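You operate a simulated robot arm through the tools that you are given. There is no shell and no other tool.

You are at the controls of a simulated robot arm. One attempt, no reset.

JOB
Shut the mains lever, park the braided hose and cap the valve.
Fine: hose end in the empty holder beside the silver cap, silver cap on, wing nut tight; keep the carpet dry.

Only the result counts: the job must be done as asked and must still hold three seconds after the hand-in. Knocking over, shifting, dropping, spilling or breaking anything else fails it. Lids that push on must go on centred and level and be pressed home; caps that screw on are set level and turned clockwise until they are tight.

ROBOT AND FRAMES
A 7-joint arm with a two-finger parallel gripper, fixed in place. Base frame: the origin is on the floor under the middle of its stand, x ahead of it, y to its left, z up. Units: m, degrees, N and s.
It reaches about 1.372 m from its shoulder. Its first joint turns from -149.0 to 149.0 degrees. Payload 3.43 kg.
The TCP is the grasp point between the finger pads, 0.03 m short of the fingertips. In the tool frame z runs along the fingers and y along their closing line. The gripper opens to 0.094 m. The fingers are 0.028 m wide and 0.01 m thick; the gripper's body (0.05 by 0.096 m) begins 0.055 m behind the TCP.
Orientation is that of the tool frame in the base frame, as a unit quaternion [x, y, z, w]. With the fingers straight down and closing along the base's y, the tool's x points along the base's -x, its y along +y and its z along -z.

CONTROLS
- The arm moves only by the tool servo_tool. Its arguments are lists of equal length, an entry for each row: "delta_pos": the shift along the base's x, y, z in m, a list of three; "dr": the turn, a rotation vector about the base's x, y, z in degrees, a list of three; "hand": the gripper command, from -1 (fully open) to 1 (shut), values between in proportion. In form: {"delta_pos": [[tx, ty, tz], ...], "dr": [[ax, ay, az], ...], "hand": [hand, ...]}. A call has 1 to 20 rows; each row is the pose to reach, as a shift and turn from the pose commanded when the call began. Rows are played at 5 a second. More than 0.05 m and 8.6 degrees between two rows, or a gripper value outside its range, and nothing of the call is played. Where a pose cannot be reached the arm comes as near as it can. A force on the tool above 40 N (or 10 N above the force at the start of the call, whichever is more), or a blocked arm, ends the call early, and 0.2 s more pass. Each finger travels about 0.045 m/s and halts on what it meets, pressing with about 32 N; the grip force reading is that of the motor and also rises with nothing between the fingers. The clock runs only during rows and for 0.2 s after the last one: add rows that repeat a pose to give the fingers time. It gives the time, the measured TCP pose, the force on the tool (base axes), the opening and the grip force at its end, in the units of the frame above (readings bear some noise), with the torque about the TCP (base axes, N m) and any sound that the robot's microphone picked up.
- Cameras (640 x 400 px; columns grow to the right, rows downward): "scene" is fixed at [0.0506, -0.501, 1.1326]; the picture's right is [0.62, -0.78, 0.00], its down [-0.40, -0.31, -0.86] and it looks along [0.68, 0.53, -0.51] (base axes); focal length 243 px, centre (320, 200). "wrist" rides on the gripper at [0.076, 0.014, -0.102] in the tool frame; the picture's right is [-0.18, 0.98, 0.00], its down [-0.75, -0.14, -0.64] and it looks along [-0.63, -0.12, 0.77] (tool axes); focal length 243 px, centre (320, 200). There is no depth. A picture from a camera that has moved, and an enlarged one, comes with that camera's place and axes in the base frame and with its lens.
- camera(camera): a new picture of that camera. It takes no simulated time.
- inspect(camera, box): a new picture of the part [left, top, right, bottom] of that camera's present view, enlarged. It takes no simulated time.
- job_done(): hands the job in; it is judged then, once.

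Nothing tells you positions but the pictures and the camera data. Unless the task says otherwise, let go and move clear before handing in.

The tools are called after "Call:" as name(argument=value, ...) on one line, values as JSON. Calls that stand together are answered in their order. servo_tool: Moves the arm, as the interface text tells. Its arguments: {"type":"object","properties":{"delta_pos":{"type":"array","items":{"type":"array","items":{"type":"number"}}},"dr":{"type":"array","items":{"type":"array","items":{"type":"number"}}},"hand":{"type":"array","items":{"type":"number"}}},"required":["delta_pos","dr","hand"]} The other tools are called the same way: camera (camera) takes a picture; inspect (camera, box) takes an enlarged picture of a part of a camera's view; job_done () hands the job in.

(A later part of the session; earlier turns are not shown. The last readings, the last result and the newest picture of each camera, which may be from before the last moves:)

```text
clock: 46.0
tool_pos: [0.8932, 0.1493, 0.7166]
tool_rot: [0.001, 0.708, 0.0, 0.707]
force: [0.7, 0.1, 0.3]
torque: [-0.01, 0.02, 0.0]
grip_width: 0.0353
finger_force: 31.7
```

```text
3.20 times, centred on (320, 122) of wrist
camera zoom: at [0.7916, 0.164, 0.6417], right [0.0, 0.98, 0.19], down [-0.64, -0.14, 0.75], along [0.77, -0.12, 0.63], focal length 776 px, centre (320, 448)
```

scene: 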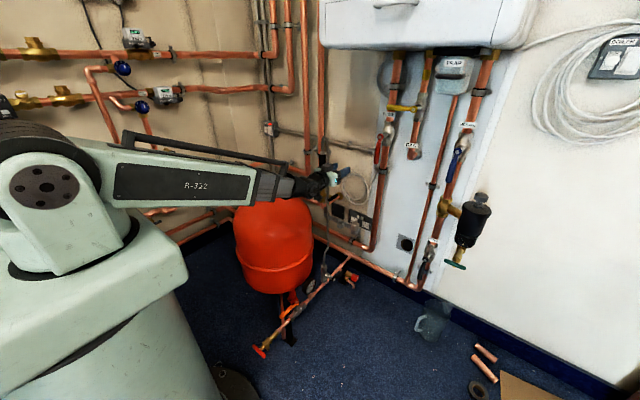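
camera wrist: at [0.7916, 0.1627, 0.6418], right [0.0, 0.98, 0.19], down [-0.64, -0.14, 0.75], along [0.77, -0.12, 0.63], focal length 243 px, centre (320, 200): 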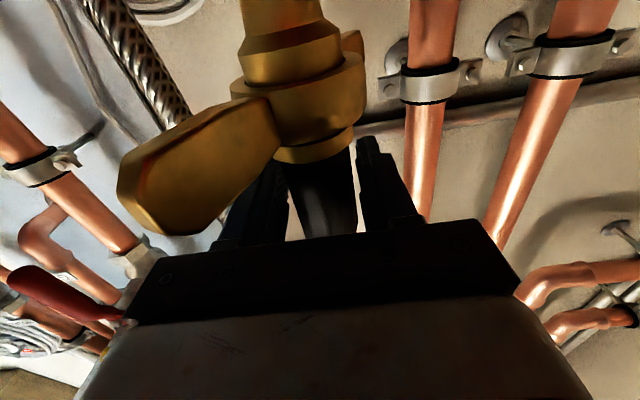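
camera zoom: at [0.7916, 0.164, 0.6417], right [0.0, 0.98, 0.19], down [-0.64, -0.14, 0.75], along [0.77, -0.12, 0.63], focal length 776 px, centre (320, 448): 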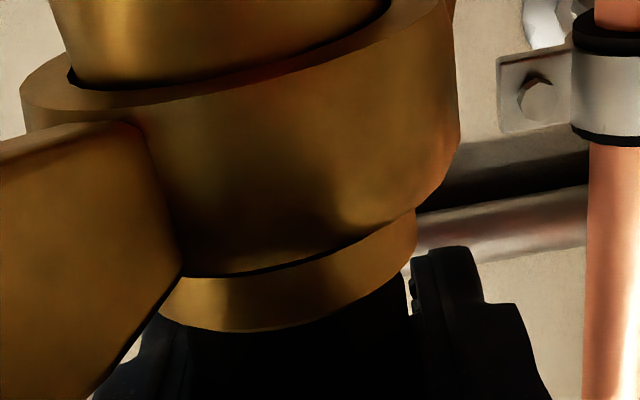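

The grip is firm at 35 mm width. I'll lift straight up in small steps and watch for resistance.

Call:
servo_tool(delta_pos=[[0, 0, 0.003], [0, 0, 0.006], [0, 0, 0.009], [0, 0, 0.012], [0, 0, 0.015]], dr=[[0, 0, 0], [0, 0, 0], [0, 0, 0], [0, 0, 0], [0, 0, 0]], hand=[1, 1, 1, 1, 1])

Call:
inspect(camera="wrist", box=[220, 40, 420, 165])

Call:
inspect(camera="scene", box=[290, 140, 354, 180])

```text
clock: 47.2
tool_pos: [0.8939, 0.1503, 0.7324]
tool_rot: [0.003, 0.708, 0.0, 0.706]
force: [0.4, 0.7, -1.6]
torque: [0.01, -0.02, 0.01]
grip_width: 0.0355
finger_force: 32.2
```

```text
3.20 times, centred on (320, 102) of wrist
camera zoom: at [0.7916, 0.1643, 0.6573], right [0.0, 0.98, 0.19], down [-0.64, -0.14, 0.75], along [0.77, -0.12, 0.63], focal length 776 px, centre (320, 512)
```

zoom: 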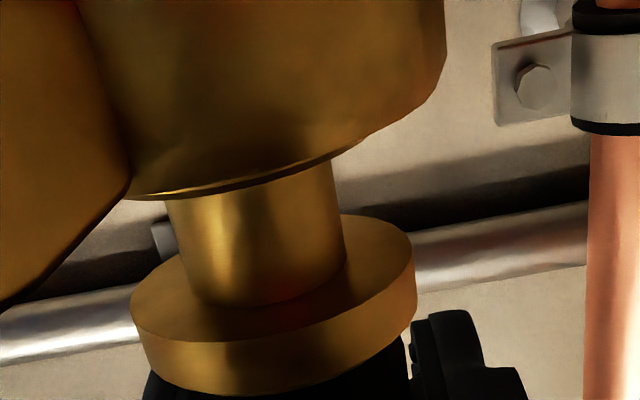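

```text
10.00 times, centred on (322, 160) of scene
camera zoom: at [0.0506, -0.501, 1.1326], right [0.62, -0.78, 0.0], down [-0.4, -0.31, -0.86], along [0.68, 0.53, -0.51], focal length 2434 px, centre (300, 600)
```

zoom: 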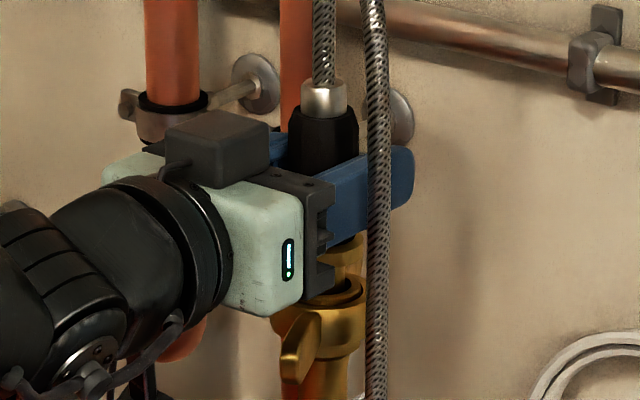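

It's sliding out freely and I can see the brass spigot, with no water. I'll keep lifting until it's clear of the nut.

Call:
servo_tool(delta_pos=[[0, 0, 0.005], [0, 0, 0.01], [0, 0, 0.015], [0, 0, 0.02], [0, 0, 0.026], [0, 0, 0.032], [0, 0, 0.038], [0, 0, 0.044], [0, 0, 0.05]], dr=[[0, 0, 0], [0, 0, 0], [0, 0, 0], [0, 0, 0], [0, 0, 0], [0, 0, 0], [0, 0, 0], [0, 0, 0], [0, 0, 0]], hand=[1, 1, 1, 1, 1, 1, 1, 1, 1])

Call:
camera(camera="wrist")

Call:
inspect(camera="scene", box=[282, 120, 378, 180])

Call:
camera(camera="scene")

```text
clock: 49.2
tool_pos: [0.8927, 0.1509, 0.7817]
tool_rot: [0.002, 0.707, -0.002, 0.707]
force: [-0.4, -0.5, -2.1]
torque: [0.0, -0.01, -0.01]
grip_width: 0.0354
finger_force: 31.8
```

```text
taken
camera wrist: at [0.791, 0.1644, 0.7066], right [0.0, 0.98, 0.19], down [-0.64, -0.14, 0.75], along [0.77, -0.12, 0.63], focal length 243 px, centre (320, 200)
```

wrist: 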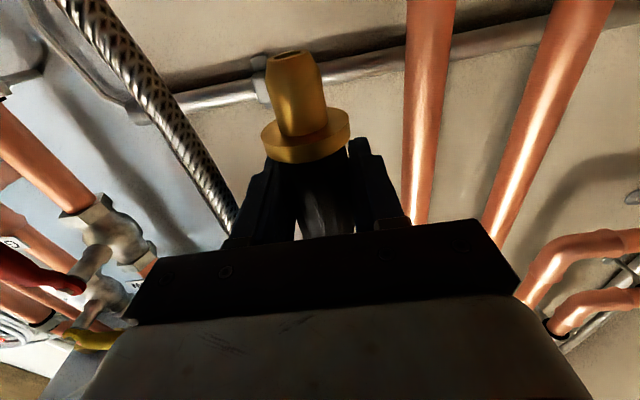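

```text
6.67 times, centred on (330, 150) of scene
camera zoom: at [0.0506, -0.501, 1.1326], right [0.62, -0.78, 0.0], down [-0.4, -0.31, -0.86], along [0.68, 0.53, -0.51], focal length 1623 px, centre (253, 533)
```

zoom: 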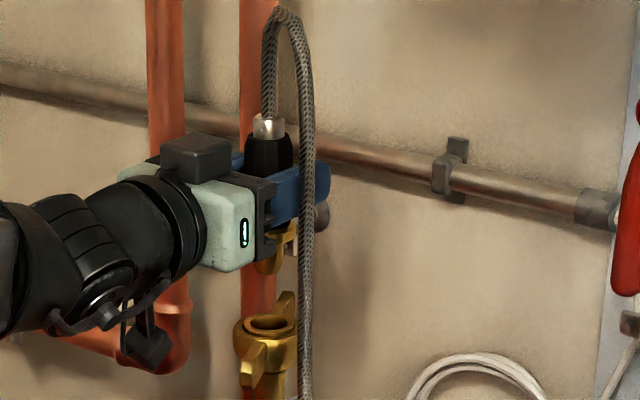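

```text
taken
```

scene: 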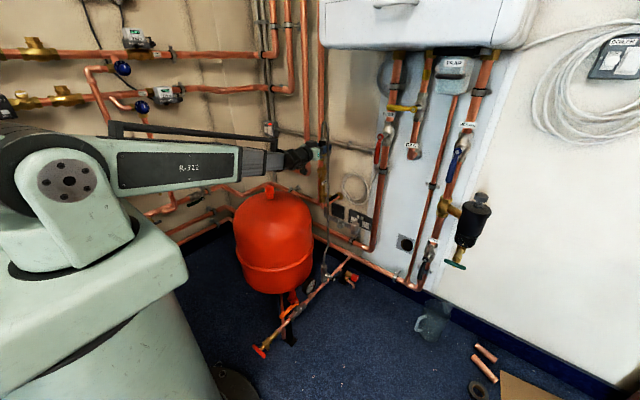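

The hose end is fully out, with a spigot about 28 mm long below its flange, and there's no water. Several views agree the empty ring is centred at (0.8805, 0.025) with its top at z≈0.4305. I'll move across above it, watching the hose.

Call:
servo_tool(delta_pos=[[-0.003, -0.02, 0], [-0.006, -0.04, 0], [-0.009, -0.06, 0], [-0.012, -0.08, 0], [-0.0125, -0.1, 0], [-0.0125, -0.1255, 0], [-0.0125, -0.1255, 0]], dr=[[0, 0, 0], [0, 0, 0], [0, 0, 0], [0, 0, 0], [0, 0, 0], [0, 0, 0], [0, 0, 0]], hand=[1, 1, 1, 1, 1, 1, 1])

Call:
camera(camera="wrist")

Call:
camera(camera="scene")

Call:
inspect(camera="scene", box=[250, 120, 410, 220])

```text
clock: 50.8
tool_pos: [0.8802, 0.0228, 0.7812]
tool_rot: [0.001, 0.708, 0.0, 0.707]
force: [0.0, -0.5, -1.5]
torque: [0.0, 0.0, -0.03]
grip_width: 0.0353
finger_force: 31.3
```

```text
taken
camera wrist: at [0.7785, 0.0369, 0.7062], right [0.0, 0.98, 0.19], down [-0.64, -0.14, 0.75], along [0.77, -0.12, 0.63], focal length 243 px, centre (320, 200)
```

wrist: 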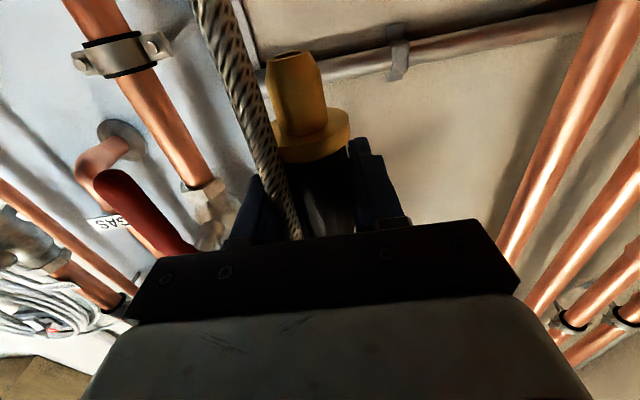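

```text
taken
```

scene: 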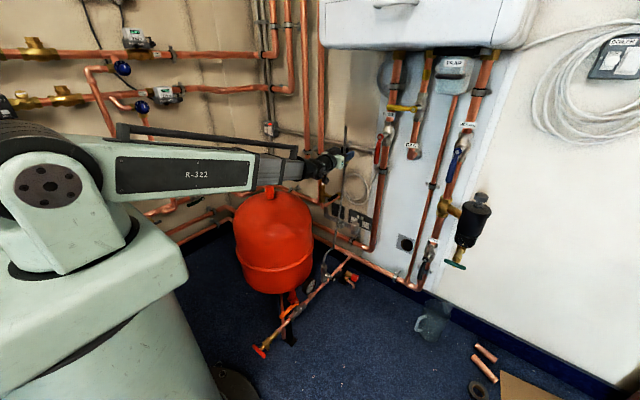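

```text
4.00 times, centred on (330, 170) of scene
camera zoom: at [0.0506, -0.501, 1.1326], right [0.62, -0.78, 0.0], down [-0.4, -0.31, -0.86], along [0.68, 0.53, -0.51], focal length 974 px, centre (280, 320)
```

zoom: 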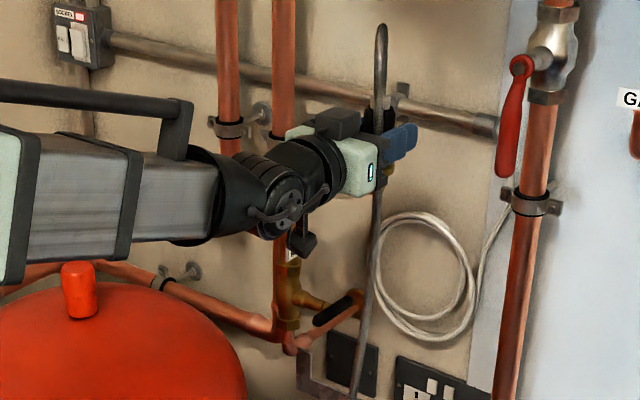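

The hose drapes without resistance and the gripper is above the ring. I'll descend until the spigot tip is just above the ring, then check the alignment.

Call:
servo_tool(delta_pos=[[0, 0.001, -0.025], [0, 0.002, -0.05], [0, 0.002, -0.075], [0, 0.002, -0.1], [0, 0.002, -0.125], [0, 0.002, -0.15], [0, 0.002, -0.175], [0, 0.002, -0.2], [0, 0.002, -0.22], [0, 0.002, -0.24], [0, 0.002, -0.25], [0, 0.002, -0.25]], dr=[[0, 0, 0], [0, 0, 0], [0, 0, 0], [0, 0, 0], [0, 0, 0], [0, 0, 0], [0, 0, 0], [0, 0, 0], [0, 0, 0], [0, 0, 0], [0, 0, 0], [0, 0, 0]], hand=[1, 1, 1, 1, 1, 1, 1, 1, 1, 1, 1, 1])

Call:
camera(camera="wrist")

Call:
inspect(camera="scene", box=[260, 160, 420, 260])

Call:
inspect(camera="scene", box=[310, 190, 374, 230])

```text
clock: 53.4
tool_pos: [0.88, 0.0268, 0.5312]
tool_rot: [0.002, 0.708, 0.0, 0.707]
force: [0.8, -0.1, -1.3]
torque: [0.0, -0.04, 0.0]
grip_width: 0.0354
finger_force: 31.8
```

```text
taken
camera wrist: at [0.7782, 0.041, 0.4564], right [0.0, 0.98, 0.19], down [-0.64, -0.14, 0.75], along [0.77, -0.12, 0.63], focal length 243 px, centre (320, 200)
```

wrist: 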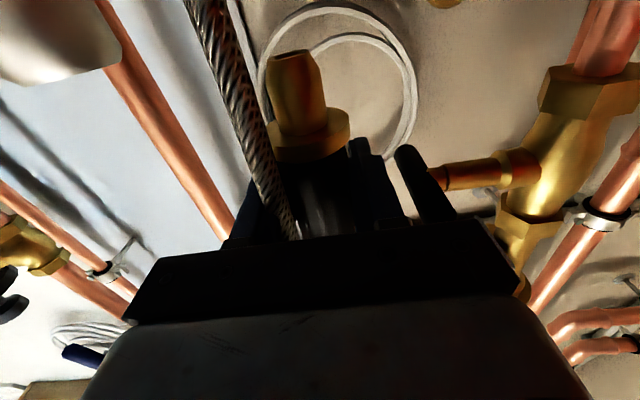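

```text
4.00 times, centred on (340, 210) of scene
camera zoom: at [0.0506, -0.501, 1.1326], right [0.62, -0.78, 0.0], down [-0.4, -0.31, -0.86], along [0.68, 0.53, -0.51], focal length 974 px, centre (240, 160)
```

zoom: 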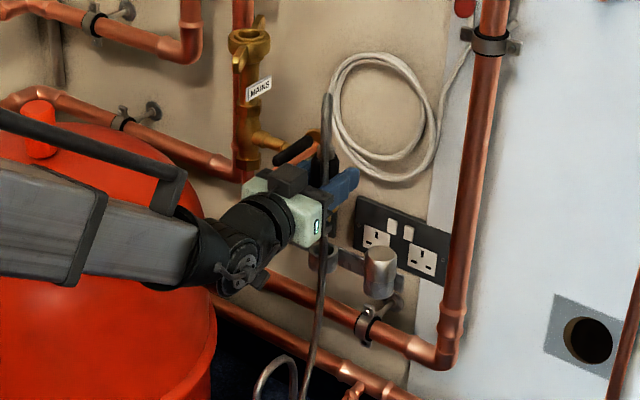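

```text
10.00 times, centred on (342, 210) of scene
camera zoom: at [0.0506, -0.501, 1.1326], right [0.62, -0.78, 0.0], down [-0.4, -0.31, -0.86], along [0.68, 0.53, -0.51], focal length 2434 px, centre (100, 100)
```

zoom: 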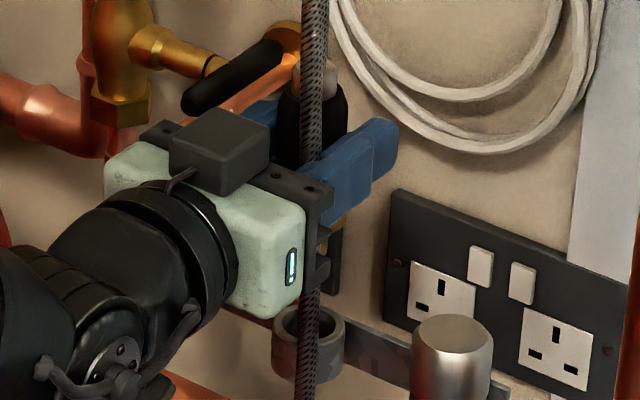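

I'm about 2 mm too far left. I'll correct that and lower slowly so the spigot enters the ring.

Call:
servo_tool(delta_pos=[[0.0003, -0.002, -0.006], [0.0003, -0.002, -0.014], [0.0003, -0.002, -0.022], [0.0003, -0.002, -0.028], [0.0003, -0.002, -0.033], [0.0003, -0.002, -0.038], [0.0003, -0.002, -0.042], [0.0003, -0.002, -0.046]], dr=[[0, 0, 0], [0, 0, 0], [0, 0, 0], [0, 0, 0], [0, 0, 0], [0, 0, 0], [0, 0, 0], [0, 0, 0]], hand=[1, 1, 1, 1, 1, 1, 1, 1])

Call:
inspect(camera="scene", box=[310, 200, 374, 240])

Call:
camera(camera="wrist")

```text
clock: 55.2
tool_pos: [0.8824, 0.0253, 0.4855]
tool_rot: [0.001, 0.707, 0.0, 0.707]
force: [1.6, 0.5, -0.6]
torque: [0.02, -0.12, 0.01]
grip_width: 0.0352
finger_force: 31.6
```

```text
10.00 times, centred on (342, 220) of scene
camera zoom: at [0.0506, -0.501, 1.1326], right [0.62, -0.78, 0.0], down [-0.4, -0.31, -0.86], along [0.68, 0.53, -0.51], focal length 2434 px, centre (100, 0)
```

zoom: 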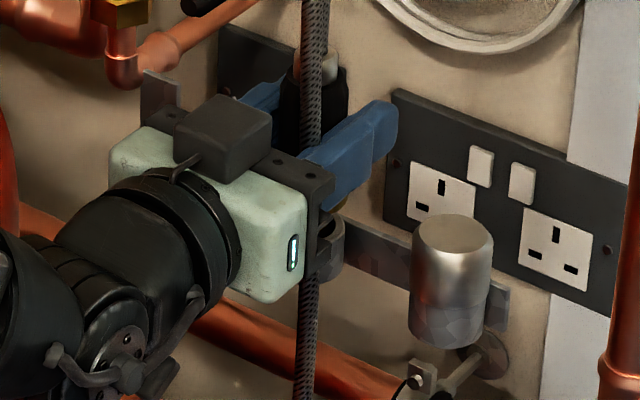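

```text
taken
camera wrist: at [0.7795, 0.0387, 0.4104], right [0.0, 0.98, 0.19], down [-0.64, -0.14, 0.75], along [0.77, -0.12, 0.63], focal length 243 px, centre (320, 200)
```

wrist: 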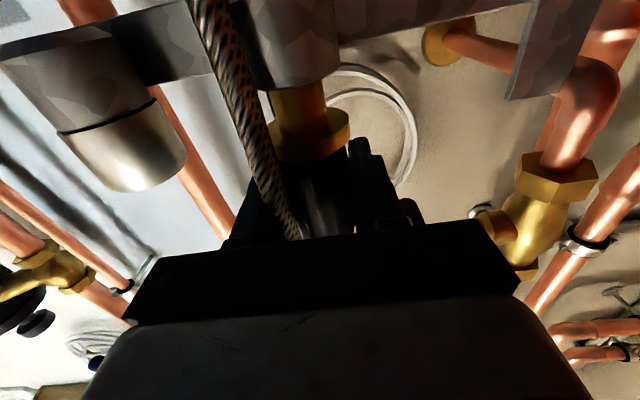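

The spigot appears to be entering the ring. A zoomed look before pushing on.

Call:
inspect(camera="wrist", box=[220, 20, 380, 120])

```text
4.00 times, centred on (300, 70) of wrist
camera zoom: at [0.7795, 0.0387, 0.4104], right [0.0, 0.98, 0.19], down [-0.64, -0.14, 0.75], along [0.77, -0.12, 0.63], focal length 970 px, centre (400, 720)
```

zoom: 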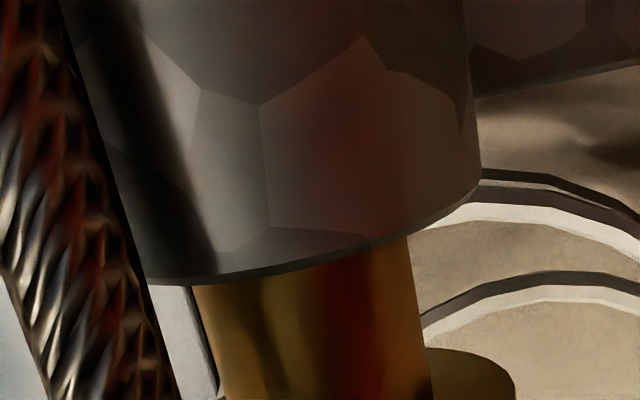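

The spigot is centred in the ring. I'll lower it until the flange seats.

Call:
servo_tool(delta_pos=[[0, 0, -0.004], [0, 0, -0.008], [0, 0, -0.012], [0, 0, -0.015], [0, 0, -0.018], [0, 0, -0.02], [0, 0, -0.0215], [0, 0, -0.023], [0, 0, -0.0245]], dr=[[0, 0, 0], [0, 0, 0], [0, 0, 0], [0, 0, 0], [0, 0, 0], [0, 0, 0], [0, 0, 0], [0, 0, 0], [0, 0, 0]], hand=[1, 1, 1, 1, 1, 1, 1, 1, 1])

Call:
inspect(camera="wrist", box=[220, 20, 420, 145])

Call:
inspect(camera="scene", box=[310, 200, 374, 240])

```text
clock: 57.2
tool_pos: [0.88, 0.0259, 0.4635]
tool_rot: [0.001, 0.706, 0.0, 0.708]
force: [4.4, -2.8, 24.6]
torque: [-0.04, 0.11, 0.03]
grip_width: 0.0354
finger_force: 31.9
```

```text
3.20 times, centred on (320, 82) of wrist
camera zoom: at [0.7785, 0.039, 0.3877], right [0.0, 0.98, 0.19], down [-0.65, -0.14, 0.75], along [0.76, -0.12, 0.63], focal length 776 px, centre (320, 576)
```

zoom: 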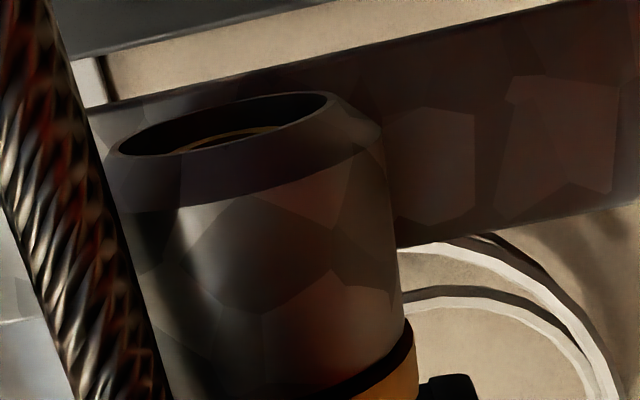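

```text
10.00 times, centred on (342, 220) of scene
camera zoom: at [0.0506, -0.501, 1.1326], right [0.62, -0.78, 0.0], down [-0.4, -0.31, -0.86], along [0.68, 0.53, -0.51], focal length 2434 px, centre (100, 0)
```

zoom: 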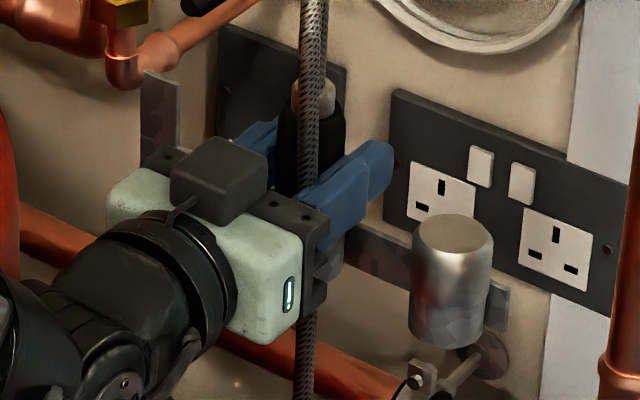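

The flange is seated, with 25 N of reaction at exactly the expected height. I'll ease off, open the fingers and back straight out.

Call:
servo_tool(delta_pos=[[0, 0, 0.001], [0, 0, 0.0015], [0, 0, 0.0015], [0, 0, 0.0015], [0, 0, 0.0015]], dr=[[0, 0, 0], [0, 0, 0], [0, 0, 0], [0, 0, 0], [0, 0, 0]], hand=[1, 0.2, -0.06, -0.06, -0.06])

Call:
inspect(camera="wrist", box=[200, 60, 440, 210])

Call:
inspect(camera="scene", box=[310, 200, 374, 240])

```text
clock: 58.4
tool_pos: [0.8818, 0.0248, 0.4633]
tool_rot: [0.001, 0.707, 0.0, 0.707]
force: [-0.2, 0.0, 0.0]
torque: [0.02, -0.02, 0.02]
grip_width: 0.0497
finger_force: 0.1
```

```text
2.67 times, centred on (320, 135) of wrist
camera zoom: at [0.7788, 0.039, 0.3879], right [0.0, 0.98, 0.19], down [-0.64, -0.14, 0.75], along [0.77, -0.12, 0.63], focal length 647 px, centre (320, 373)
```

zoom: 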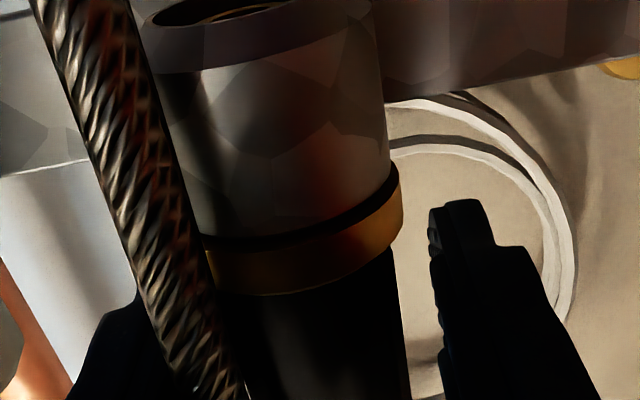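

```text
10.00 times, centred on (342, 220) of scene
camera zoom: at [0.0506, -0.501, 1.1326], right [0.62, -0.78, 0.0], down [-0.4, -0.31, -0.86], along [0.68, 0.53, -0.51], focal length 2434 px, centre (100, 0)
```

zoom: 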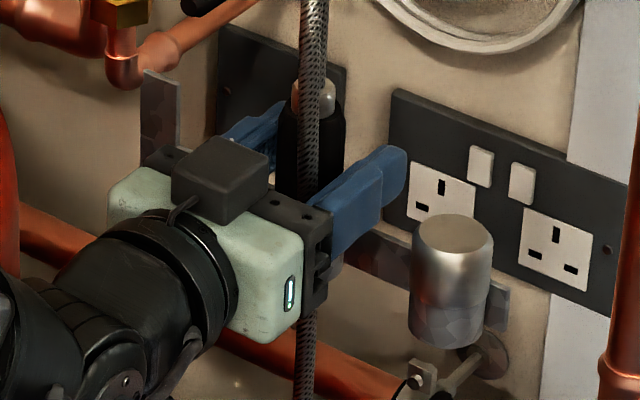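

The hose end stays put in the holder. I'll retreat straight back.

Call:
servo_tool(delta_pos=[[-0.01, 0, 0], [-0.02, 0, 0], [-0.035, 0, 0], [-0.05, 0, 0], [-0.065, 0, 0], [-0.08, 0, 0], [-0.09, 0, 0]], dr=[[0, 0, 0], [0, 0, 0], [0, 0, 0], [0, 0, 0], [0, 0, 0], [0, 0, 0], [0, 0, 0]], hand=[-0.06, -0.06, -0.06, -0.06, -0.06, -0.06, -0.06])

Call:
camera(camera="wrist")

Call:
inspect(camera="scene", box=[260, 180, 388, 260])

```text
clock: 60.0
tool_pos: [0.7908, 0.025, 0.463]
tool_rot: [0.001, 0.707, -0.001, 0.707]
force: [-0.7, 1.4, 0.0]
torque: [0.0, 0.01, -0.02]
grip_width: 0.0497
finger_force: 0.0
```

```text
taken
camera wrist: at [0.6891, 0.039, 0.3881], right [0.0, 0.98, 0.19], down [-0.64, -0.14, 0.75], along [0.77, -0.12, 0.63], focal length 243 px, centre (320, 200)
```

wrist: 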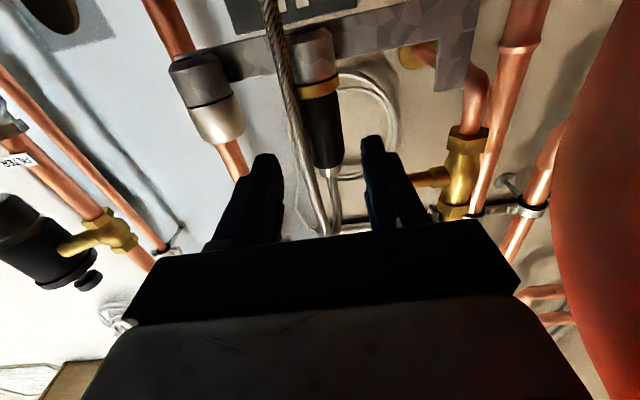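

```text
5.00 times, centred on (324, 220) of scene
camera zoom: at [0.0506, -0.501, 1.1326], right [0.62, -0.78, 0.0], down [-0.4, -0.31, -0.86], along [0.68, 0.53, -0.51], focal length 1217 px, centre (300, 100)
```

zoom: 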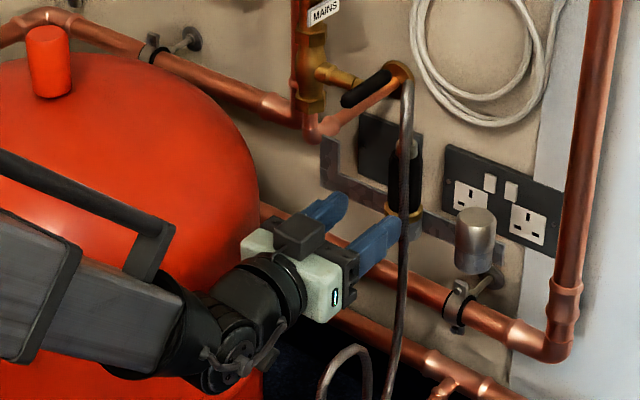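

The hose end stands upright in its holder and the gripper is clear. Next is the silver cap, so I'll check its geometry from here.

Call:
inspect(camera="wrist", box=[150, 40, 278, 120])

Call:
inspect(camera="wrist", box=[240, 20, 400, 120])

Call:
inspect(camera="scene", box=[330, 205, 378, 235])

Call:
inspect(camera="scene", box=[300, 150, 348, 180])

```text
5.00 times, centred on (214, 80) of wrist
camera zoom: at [0.6891, 0.039, 0.3881], right [0.0, 0.98, 0.19], down [-0.64, -0.14, 0.75], along [0.77, -0.12, 0.63], focal length 1213 px, centre (850, 800)
```

zoom: 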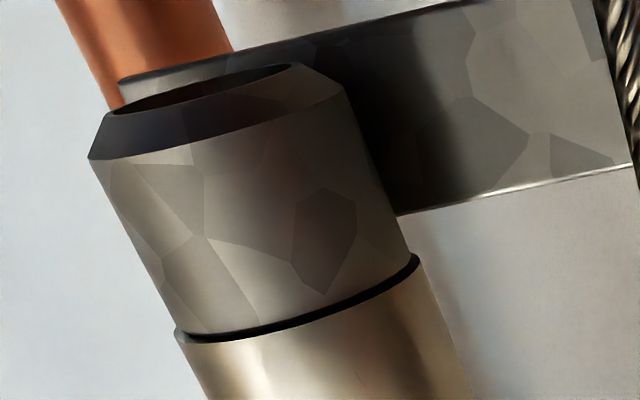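

```text
4.00 times, centred on (320, 70) of wrist
camera zoom: at [0.6891, 0.039, 0.3881], right [0.0, 0.98, 0.19], down [-0.64, -0.14, 0.75], along [0.77, -0.12, 0.63], focal length 970 px, centre (320, 720)
```

zoom: 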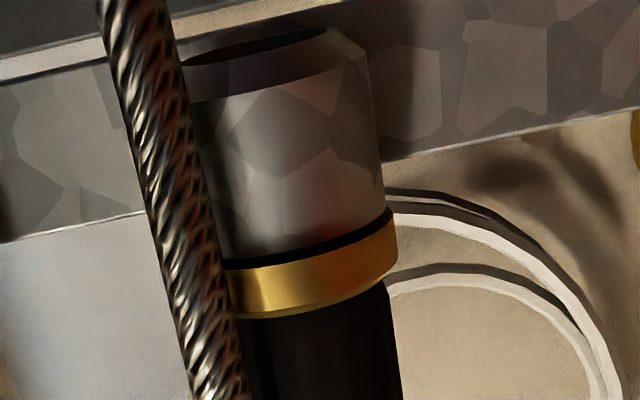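

```text
13.33 times, centred on (354, 220) of scene
camera zoom: at [0.0506, -0.501, 1.1326], right [0.62, -0.78, 0.0], down [-0.4, -0.31, -0.86], along [0.68, 0.53, -0.51], focal length 3246 px, centre (-133, -67)
```

zoom: 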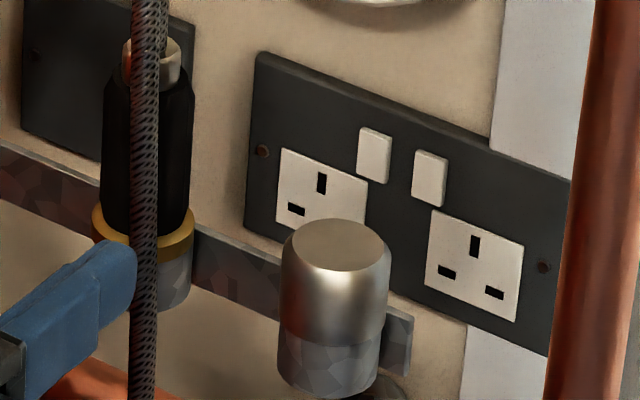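

```text
13.33 times, centred on (324, 165) of scene
camera zoom: at [0.0506, -0.501, 1.1326], right [0.62, -0.78, 0.0], down [-0.4, -0.31, -0.86], along [0.68, 0.53, -0.51], focal length 3246 px, centre (267, 667)
```

zoom: 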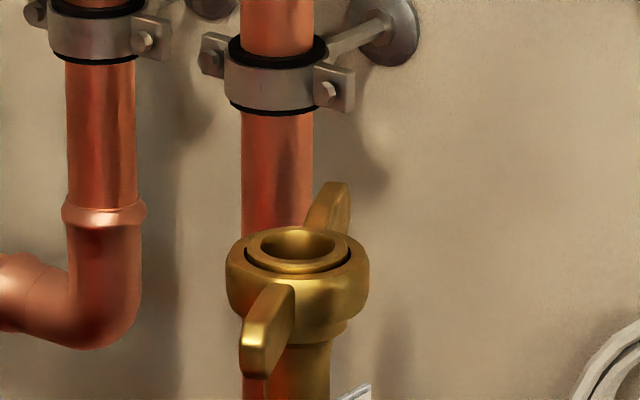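

The cap is about 39 mm across and 30 mm tall, centred near (0.881, -0.055) and sitting on its holder like the hose end. I'll move right and approach it from the front, just as I did with the hose.

Call:
servo_tool(delta_pos=[[-0.008, -0.012, 0], [-0.013, -0.03, -0.004], [-0.013, -0.055, -0.008], [-0.013, -0.08, -0.0155], [-0.013, -0.08, -0.0155]], dr=[[0, 0, 0], [0, 0, 0], [0, 0, 0], [0, 0, 0], [0, 0, 0]], hand=[-0.1, -0.2, -0.28, -0.28, -0.28])

Call:
camera(camera="wrist")

Call:
inspect(camera="scene", box=[260, 180, 420, 280])

```text
clock: 61.2
tool_pos: [0.7771, -0.057, 0.4465]
tool_rot: [0.002, 0.708, -0.001, 0.707]
force: [0.1, -0.9, -0.2]
torque: [0.01, 0.02, -0.01]
grip_width: 0.0603
finger_force: 0.0
```

```text
taken
camera wrist: at [0.6757, -0.0428, 0.372], right [0.0, 0.98, 0.19], down [-0.64, -0.14, 0.75], along [0.77, -0.12, 0.63], focal length 243 px, centre (320, 200)
```

wrist: 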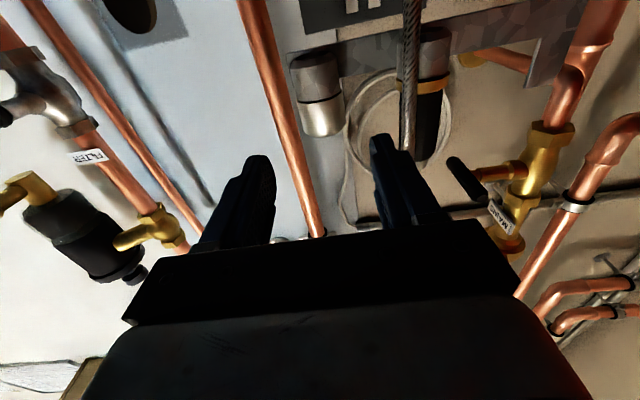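

```text
4.00 times, centred on (340, 230) of scene
camera zoom: at [0.0506, -0.501, 1.1326], right [0.62, -0.78, 0.0], down [-0.4, -0.31, -0.86], along [0.68, 0.53, -0.51], focal length 974 px, centre (240, 80)
```

zoom: 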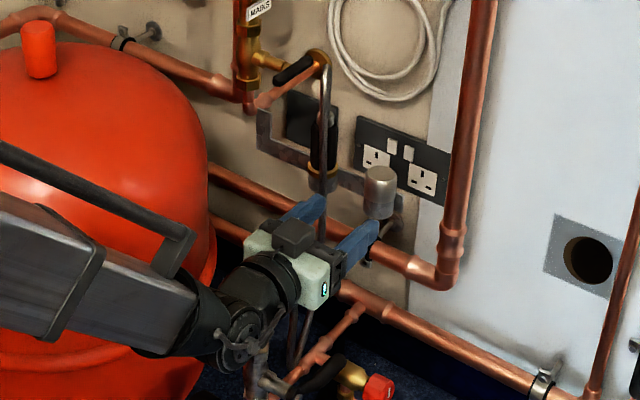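

The cap sits squarely between the open fingers' lines. I'll advance onto it.

Call:
servo_tool(delta_pos=[[0.02, 0.001, 0], [0.04, 0.001, 0], [0.06, 0.001, 0], [0.075, 0.001, 0], [0.09, 0.001, 0], [0.1033, 0.001, 0], [0.1033, 0.001, 0]], dr=[[0, 0, 0], [0, 0, 0], [0, 0, 0], [0, 0, 0], [0, 0, 0], [0, 0, 0], [0, 0, 0]], hand=[-0.28, -0.28, -0.28, -0.28, -0.28, -0.28, -0.28])

Call:
camera(camera="wrist")

Call:
inspect(camera="scene", box=[314, 200, 394, 250])

```text
clock: 62.8
tool_pos: [0.8802, -0.0545, 0.4481]
tool_rot: [0.002, 0.708, 0.0, 0.707]
force: [0.0, 0.3, -0.5]
torque: [0.0, 0.0, 0.01]
grip_width: 0.0602
finger_force: 0.0
```

```text
taken
camera wrist: at [0.7784, -0.0403, 0.3728], right [0.0, 0.98, 0.19], down [-0.64, -0.14, 0.75], along [0.77, -0.12, 0.63], focal length 243 px, centre (320, 200)
```

wrist: 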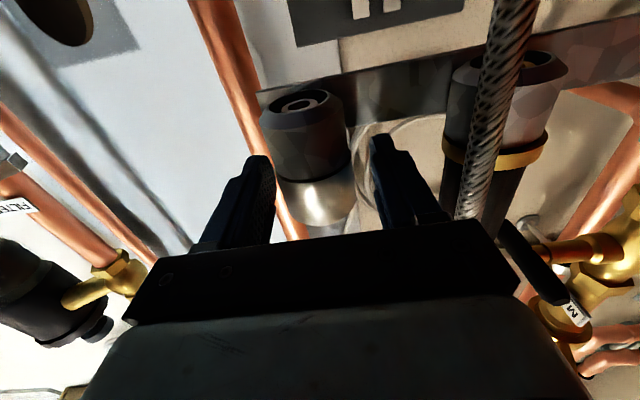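

```text
8.00 times, centred on (354, 225) of scene
camera zoom: at [0.0506, -0.501, 1.1326], right [0.62, -0.78, 0.0], down [-0.4, -0.31, -0.86], along [0.68, 0.53, -0.51], focal length 1947 px, centre (48, 0)
```

zoom: 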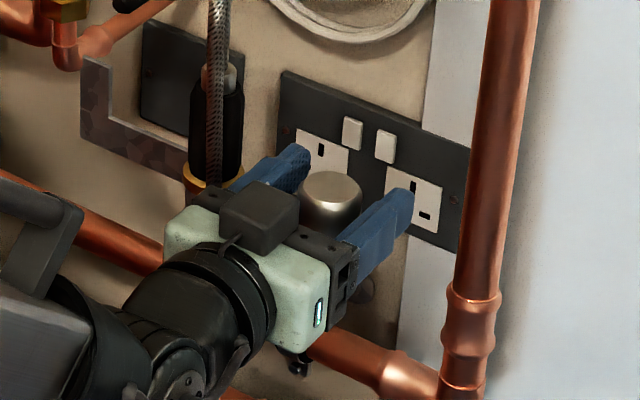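

The cap is between the fingers. Closing.

Call:
servo_tool(delta_pos=[[0, 0, 0], [0, 0, 0], [0, 0, 0], [0, 0, 0], [0, 0, 0], [0, 0, 0]], dr=[[0, 0, 0], [0, 0, 0], [0, 0, 0], [0, 0, 0], [0, 0, 0], [0, 0, 0]], hand=[0, 0.5, 1, 1, 1, 1])

Call:
inspect(camera="wrist", box=[230, 70, 410, 182])

Call:
inspect(camera="scene", box=[330, 205, 378, 235])

```text
clock: 64.2
tool_pos: [0.8806, -0.0549, 0.4474]
tool_rot: [0.001, 0.707, 0.0, 0.707]
force: [-0.1, 0.2, 0.9]
torque: [-0.02, 0.03, 0.02]
grip_width: 0.0413
finger_force: 32.2
```

```text
3.56 times, centred on (320, 126) of wrist
camera zoom: at [0.7783, -0.0404, 0.3729], right [0.0, 0.98, 0.19], down [-0.64, -0.14, 0.75], along [0.77, -0.12, 0.63], focal length 863 px, centre (320, 463)
```

zoom: 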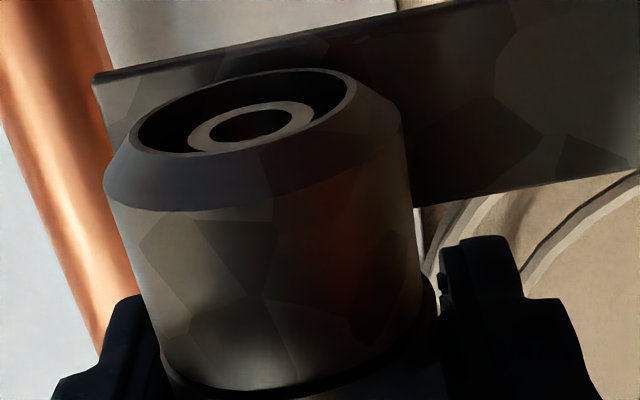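

```text
13.33 times, centred on (354, 220) of scene
camera zoom: at [0.0506, -0.501, 1.1326], right [0.62, -0.78, 0.0], down [-0.4, -0.31, -0.86], along [0.68, 0.53, -0.51], focal length 3246 px, centre (-133, -67)
```

zoom: 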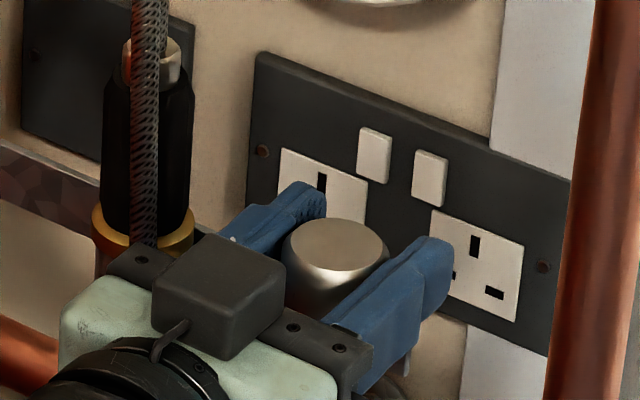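

The cap is held at 41 mm width. I'll lift it straight up out of its holder.

Call:
servo_tool(delta_pos=[[0, 0, 0.004], [0, 0, 0.008], [0, 0, 0.013], [0, 0, 0.018], [0, 0, 0.024], [0, 0, 0.03], [0, 0, 0.038], [0, 0, 0.046], [0, 0, 0.056], [0, 0, 0.066]], dr=[[0, 0, 0], [0, 0, 0], [0, 0, 0], [0, 0, 0], [0, 0, 0], [0, 0, 0], [0, 0, 0], [0, 0, 0], [0, 0, 0], [0, 0, 0]], hand=[1, 1, 1, 1, 1, 1, 1, 1, 1, 1])

Call:
camera(camera="wrist")

Call:
inspect(camera="scene", box=[314, 190, 394, 240])

```text
clock: 66.4
tool_pos: [0.8807, -0.0544, 0.5141]
tool_rot: [0.001, 0.707, -0.001, 0.707]
force: [0.1, 0.0, -0.9]
torque: [0.01, 0.0, 0.02]
grip_width: 0.0414
finger_force: 31.8
```

```text
taken
camera wrist: at [0.779, -0.04, 0.438], right [0.0, 0.98, 0.19], down [-0.64, -0.14, 0.75], along [0.77, -0.12, 0.63], focal length 243 px, centre (320, 200)
```

wrist: 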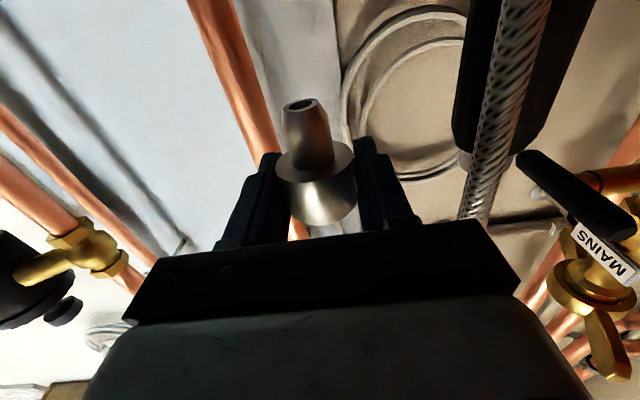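

```text
8.00 times, centred on (354, 215) of scene
camera zoom: at [0.0506, -0.501, 1.1326], right [0.62, -0.78, 0.0], down [-0.4, -0.31, -0.86], along [0.68, 0.53, -0.51], focal length 1947 px, centre (48, 80)
```

zoom: 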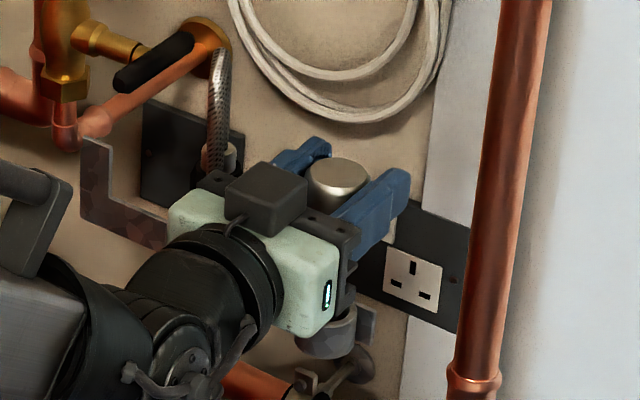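

The cap is free, spigot down. I'll carry it up and over the parked hose loop to above the open valve.

Call:
servo_tool(delta_pos=[[0, 0, 0.03], [0, 0, 0.06], [0, 0, 0.09], [0, 0, 0.12], [0.001, 0.01, 0.15], [0.003, 0.03, 0.18], [0.005, 0.055, 0.205], [0.007, 0.085, 0.23], [0.009, 0.115, 0.25], [0.011, 0.145, 0.256], [0.012, 0.175, 0.256], [0.012, 0.204, 0.256], [0.012, 0.204, 0.256]], dr=[[0, 0, 0], [0, 0, 0], [0, 0, 0], [0, 0, 0], [0, 0, 0], [0, 0, 0], [0, 0, 0], [0, 0, 0], [0, 0, 0], [0, 0, 0], [0, 0, 0], [0, 0, 0], [0, 0, 0]], hand=[1, 1, 1, 1, 1, 1, 1, 1, 1, 1, 1, 1, 1])

Call:
camera(camera="wrist")

Call:
camera(camera="scene")

Call:
inspect(camera="scene", box=[290, 130, 370, 180])

```text
clock: 69.2
tool_pos: [0.8923, 0.1508, 0.7689]
tool_rot: [0.001, 0.707, -0.001, 0.707]
force: [0.6, 0.1, -0.5]
torque: [-0.02, 0.01, 0.01]
grip_width: 0.0415
finger_force: 33.2
```

```text
taken
camera wrist: at [0.7903, 0.1655, 0.6942], right [0.0, 0.98, 0.19], down [-0.64, -0.14, 0.75], along [0.77, -0.12, 0.63], focal length 243 px, centre (320, 200)
```

wrist: 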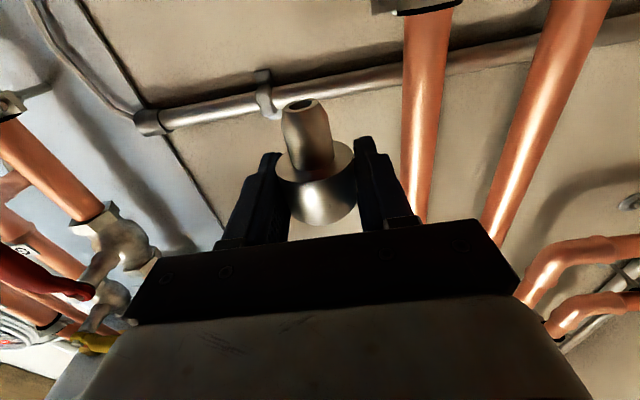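

```text
taken
```

scene: 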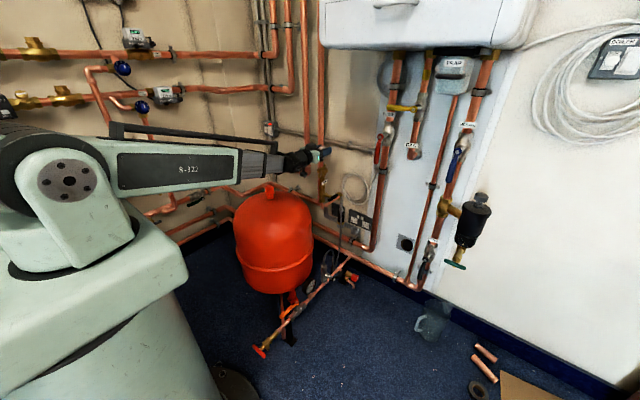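

```text
8.00 times, centred on (330, 155) of scene
camera zoom: at [0.0506, -0.501, 1.1326], right [0.62, -0.78, 0.0], down [-0.4, -0.31, -0.86], along [0.68, 0.53, -0.51], focal length 1947 px, centre (240, 560)
```

zoom: 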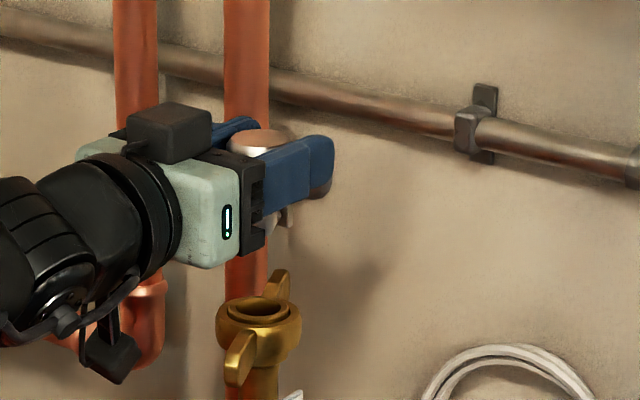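

The cap is over the valve. I'll correct about 1.5 mm in y and descend to just above the socket to check.

Call:
servo_tool(delta_pos=[[0, -0.0015, -0.01], [0, -0.0015, -0.02], [0, -0.0015, -0.03], [0, -0.0015, -0.036], [0, -0.0015, -0.036]], dr=[[0, 0, 0], [0, 0, 0], [0, 0, 0], [0, 0, 0], [0, 0, 0]], hand=[1, 1, 1, 1, 1])

Call:
camera(camera="wrist")

Call:
inspect(camera="wrist", box=[220, 30, 380, 130])

Call:
inspect(camera="scene", box=[300, 140, 348, 170])

```text
clock: 70.4
tool_pos: [0.8935, 0.1484, 0.7328]
tool_rot: [0.001, 0.707, -0.001, 0.707]
force: [0.0, 0.0, -1.0]
torque: [0.01, 0.04, -0.03]
grip_width: 0.0415
finger_force: 31.7
```

```text
taken
camera wrist: at [0.7912, 0.1627, 0.658], right [0.0, 0.98, 0.19], down [-0.64, -0.14, 0.75], along [0.77, -0.12, 0.63], focal length 243 px, centre (320, 200)
```

wrist: 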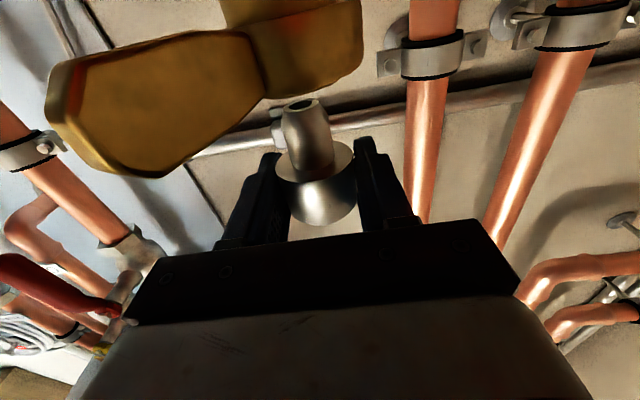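

```text
4.00 times, centred on (300, 80) of wrist
camera zoom: at [0.7912, 0.1627, 0.658], right [0.0, 0.98, 0.19], down [-0.64, -0.14, 0.75], along [0.77, -0.12, 0.63], focal length 970 px, centre (400, 680)
```

zoom: 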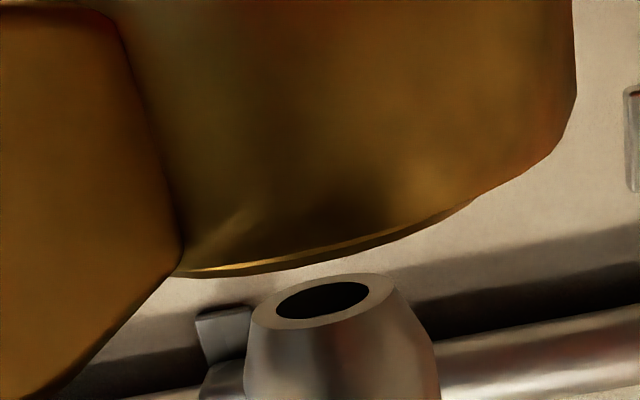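

```text
13.33 times, centred on (324, 155) of scene
camera zoom: at [0.0506, -0.501, 1.1326], right [0.62, -0.78, 0.0], down [-0.4, -0.31, -0.86], along [0.68, 0.53, -0.51], focal length 3246 px, centre (267, 800)
```

zoom: 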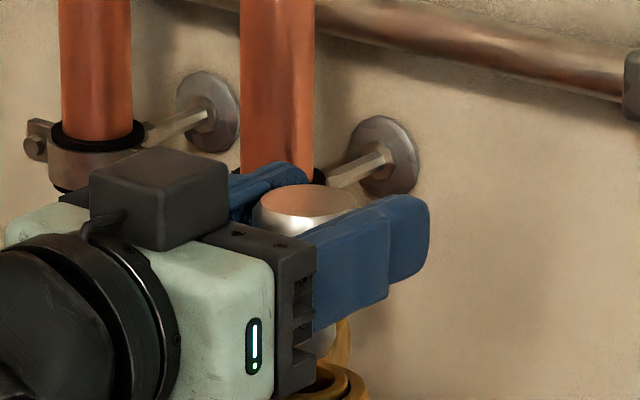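

The spigot is just above the socket. By my estimate it's about 1.5 mm right and 1 mm deep of the socket axis, so I'll nudge it and lower slowly.

Call:
servo_tool(delta_pos=[[-0.001, 0.0015, 0], [-0.001, 0.0015, -0.004], [-0.001, 0.0015, -0.008], [-0.001, 0.0015, -0.012], [-0.001, 0.0015, -0.015], [-0.001, 0.0015, -0.018], [-0.001, 0.0015, -0.021], [-0.001, 0.0015, -0.024]], dr=[[0, 0, 0], [0, 0, 0], [0, 0, 0], [0, 0, 0], [0, 0, 0], [0, 0, 0], [0, 0, 0], [0, 0, 0]], hand=[1, 1, 1, 1, 1, 1, 1, 1])

Call:
inspect(camera="wrist", box=[220, 50, 420, 175])

Call:
inspect(camera="scene", box=[300, 145, 348, 175])

```text
clock: 72.2
tool_pos: [0.8928, 0.1499, 0.7097]
tool_rot: [0.001, 0.707, 0.0, 0.707]
force: [-3.9, -0.1, 0.9]
torque: [0.02, 0.11, 0.01]
grip_width: 0.0414
finger_force: 32.2
```

```text
3.20 times, centred on (320, 112) of wrist
camera zoom: at [0.79, 0.1636, 0.6343], right [0.0, 0.98, 0.18], down [-0.64, -0.14, 0.75], along [0.77, -0.12, 0.63], focal length 776 px, centre (320, 480)
```

zoom: 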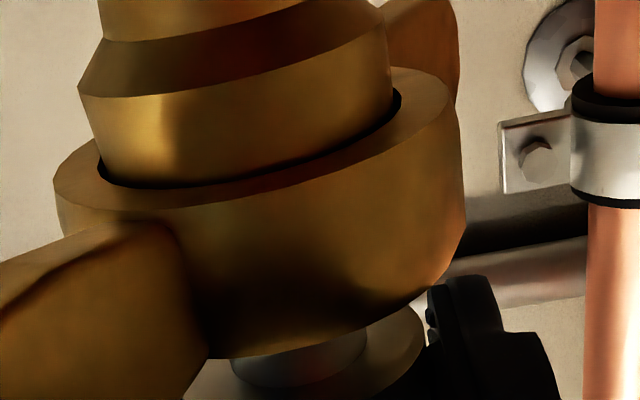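

```text
13.33 times, centred on (324, 160) of scene
camera zoom: at [0.0506, -0.501, 1.1326], right [0.62, -0.78, 0.0], down [-0.4, -0.31, -0.86], along [0.68, 0.53, -0.51], focal length 3246 px, centre (267, 733)
```

zoom: 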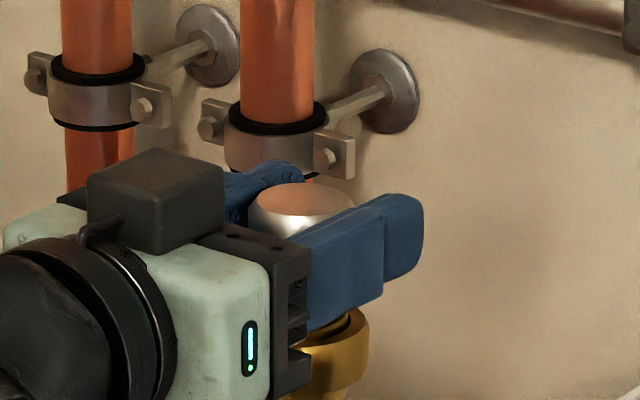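

The spigot is in the socket, with a slight sideways load of -4 N in x. I'll shift 1 mm back and press it down until it seats.

Call:
servo_tool(delta_pos=[[-0.001, 0, 0], [-0.001, 0, -0.003], [-0.001, 0, -0.0055], [-0.001, 0, -0.007], [-0.001, 0, -0.0085], [-0.001, 0, -0.0095], [-0.001, 0, -0.0105]], dr=[[0, 0, 0], [0, 0, 0], [0, 0, 0], [0, 0, 0], [0, 0, 0], [0, 0, 0], [0, 0, 0]], hand=[1, 1, 1, 1, 1, 1, 1])

Call:
inspect(camera="wrist", box=[220, 50, 420, 175])

Call:
inspect(camera="scene", box=[300, 145, 348, 175])

```text
clock: 73.5
tool_pos: [0.8906, 0.1503, 0.7043]
tool_rot: [0.002, 0.704, -0.003, 0.71]
force: [-3.1, -0.7, 7.9]
torque: [-0.19, 0.55, -0.02]
grip_width: 0.0417
finger_force: 31.8
stopped in row 6: the force on the tool passed its limit at 42 N (the readings are from after the stop); the commanded pose is now the measured one
```

```text
3.20 times, centred on (320, 112) of wrist
camera zoom: at [0.79, 0.1642, 0.6284], right [0.0, 0.98, 0.18], down [-0.65, -0.14, 0.75], along [0.76, -0.12, 0.64], focal length 776 px, centre (320, 480)
```

zoom: 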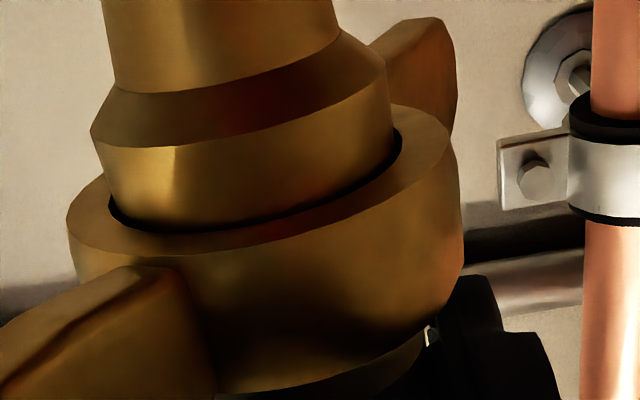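

```text
13.33 times, centred on (324, 160) of scene
camera zoom: at [0.0506, -0.501, 1.1326], right [0.62, -0.78, 0.0], down [-0.4, -0.31, -0.86], along [0.68, 0.53, -0.51], focal length 3246 px, centre (267, 733)
```

zoom: 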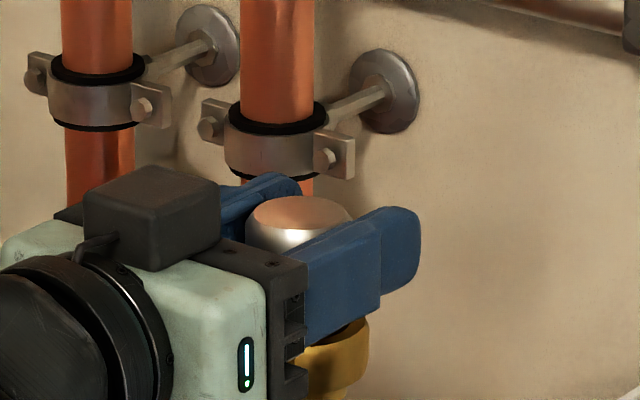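

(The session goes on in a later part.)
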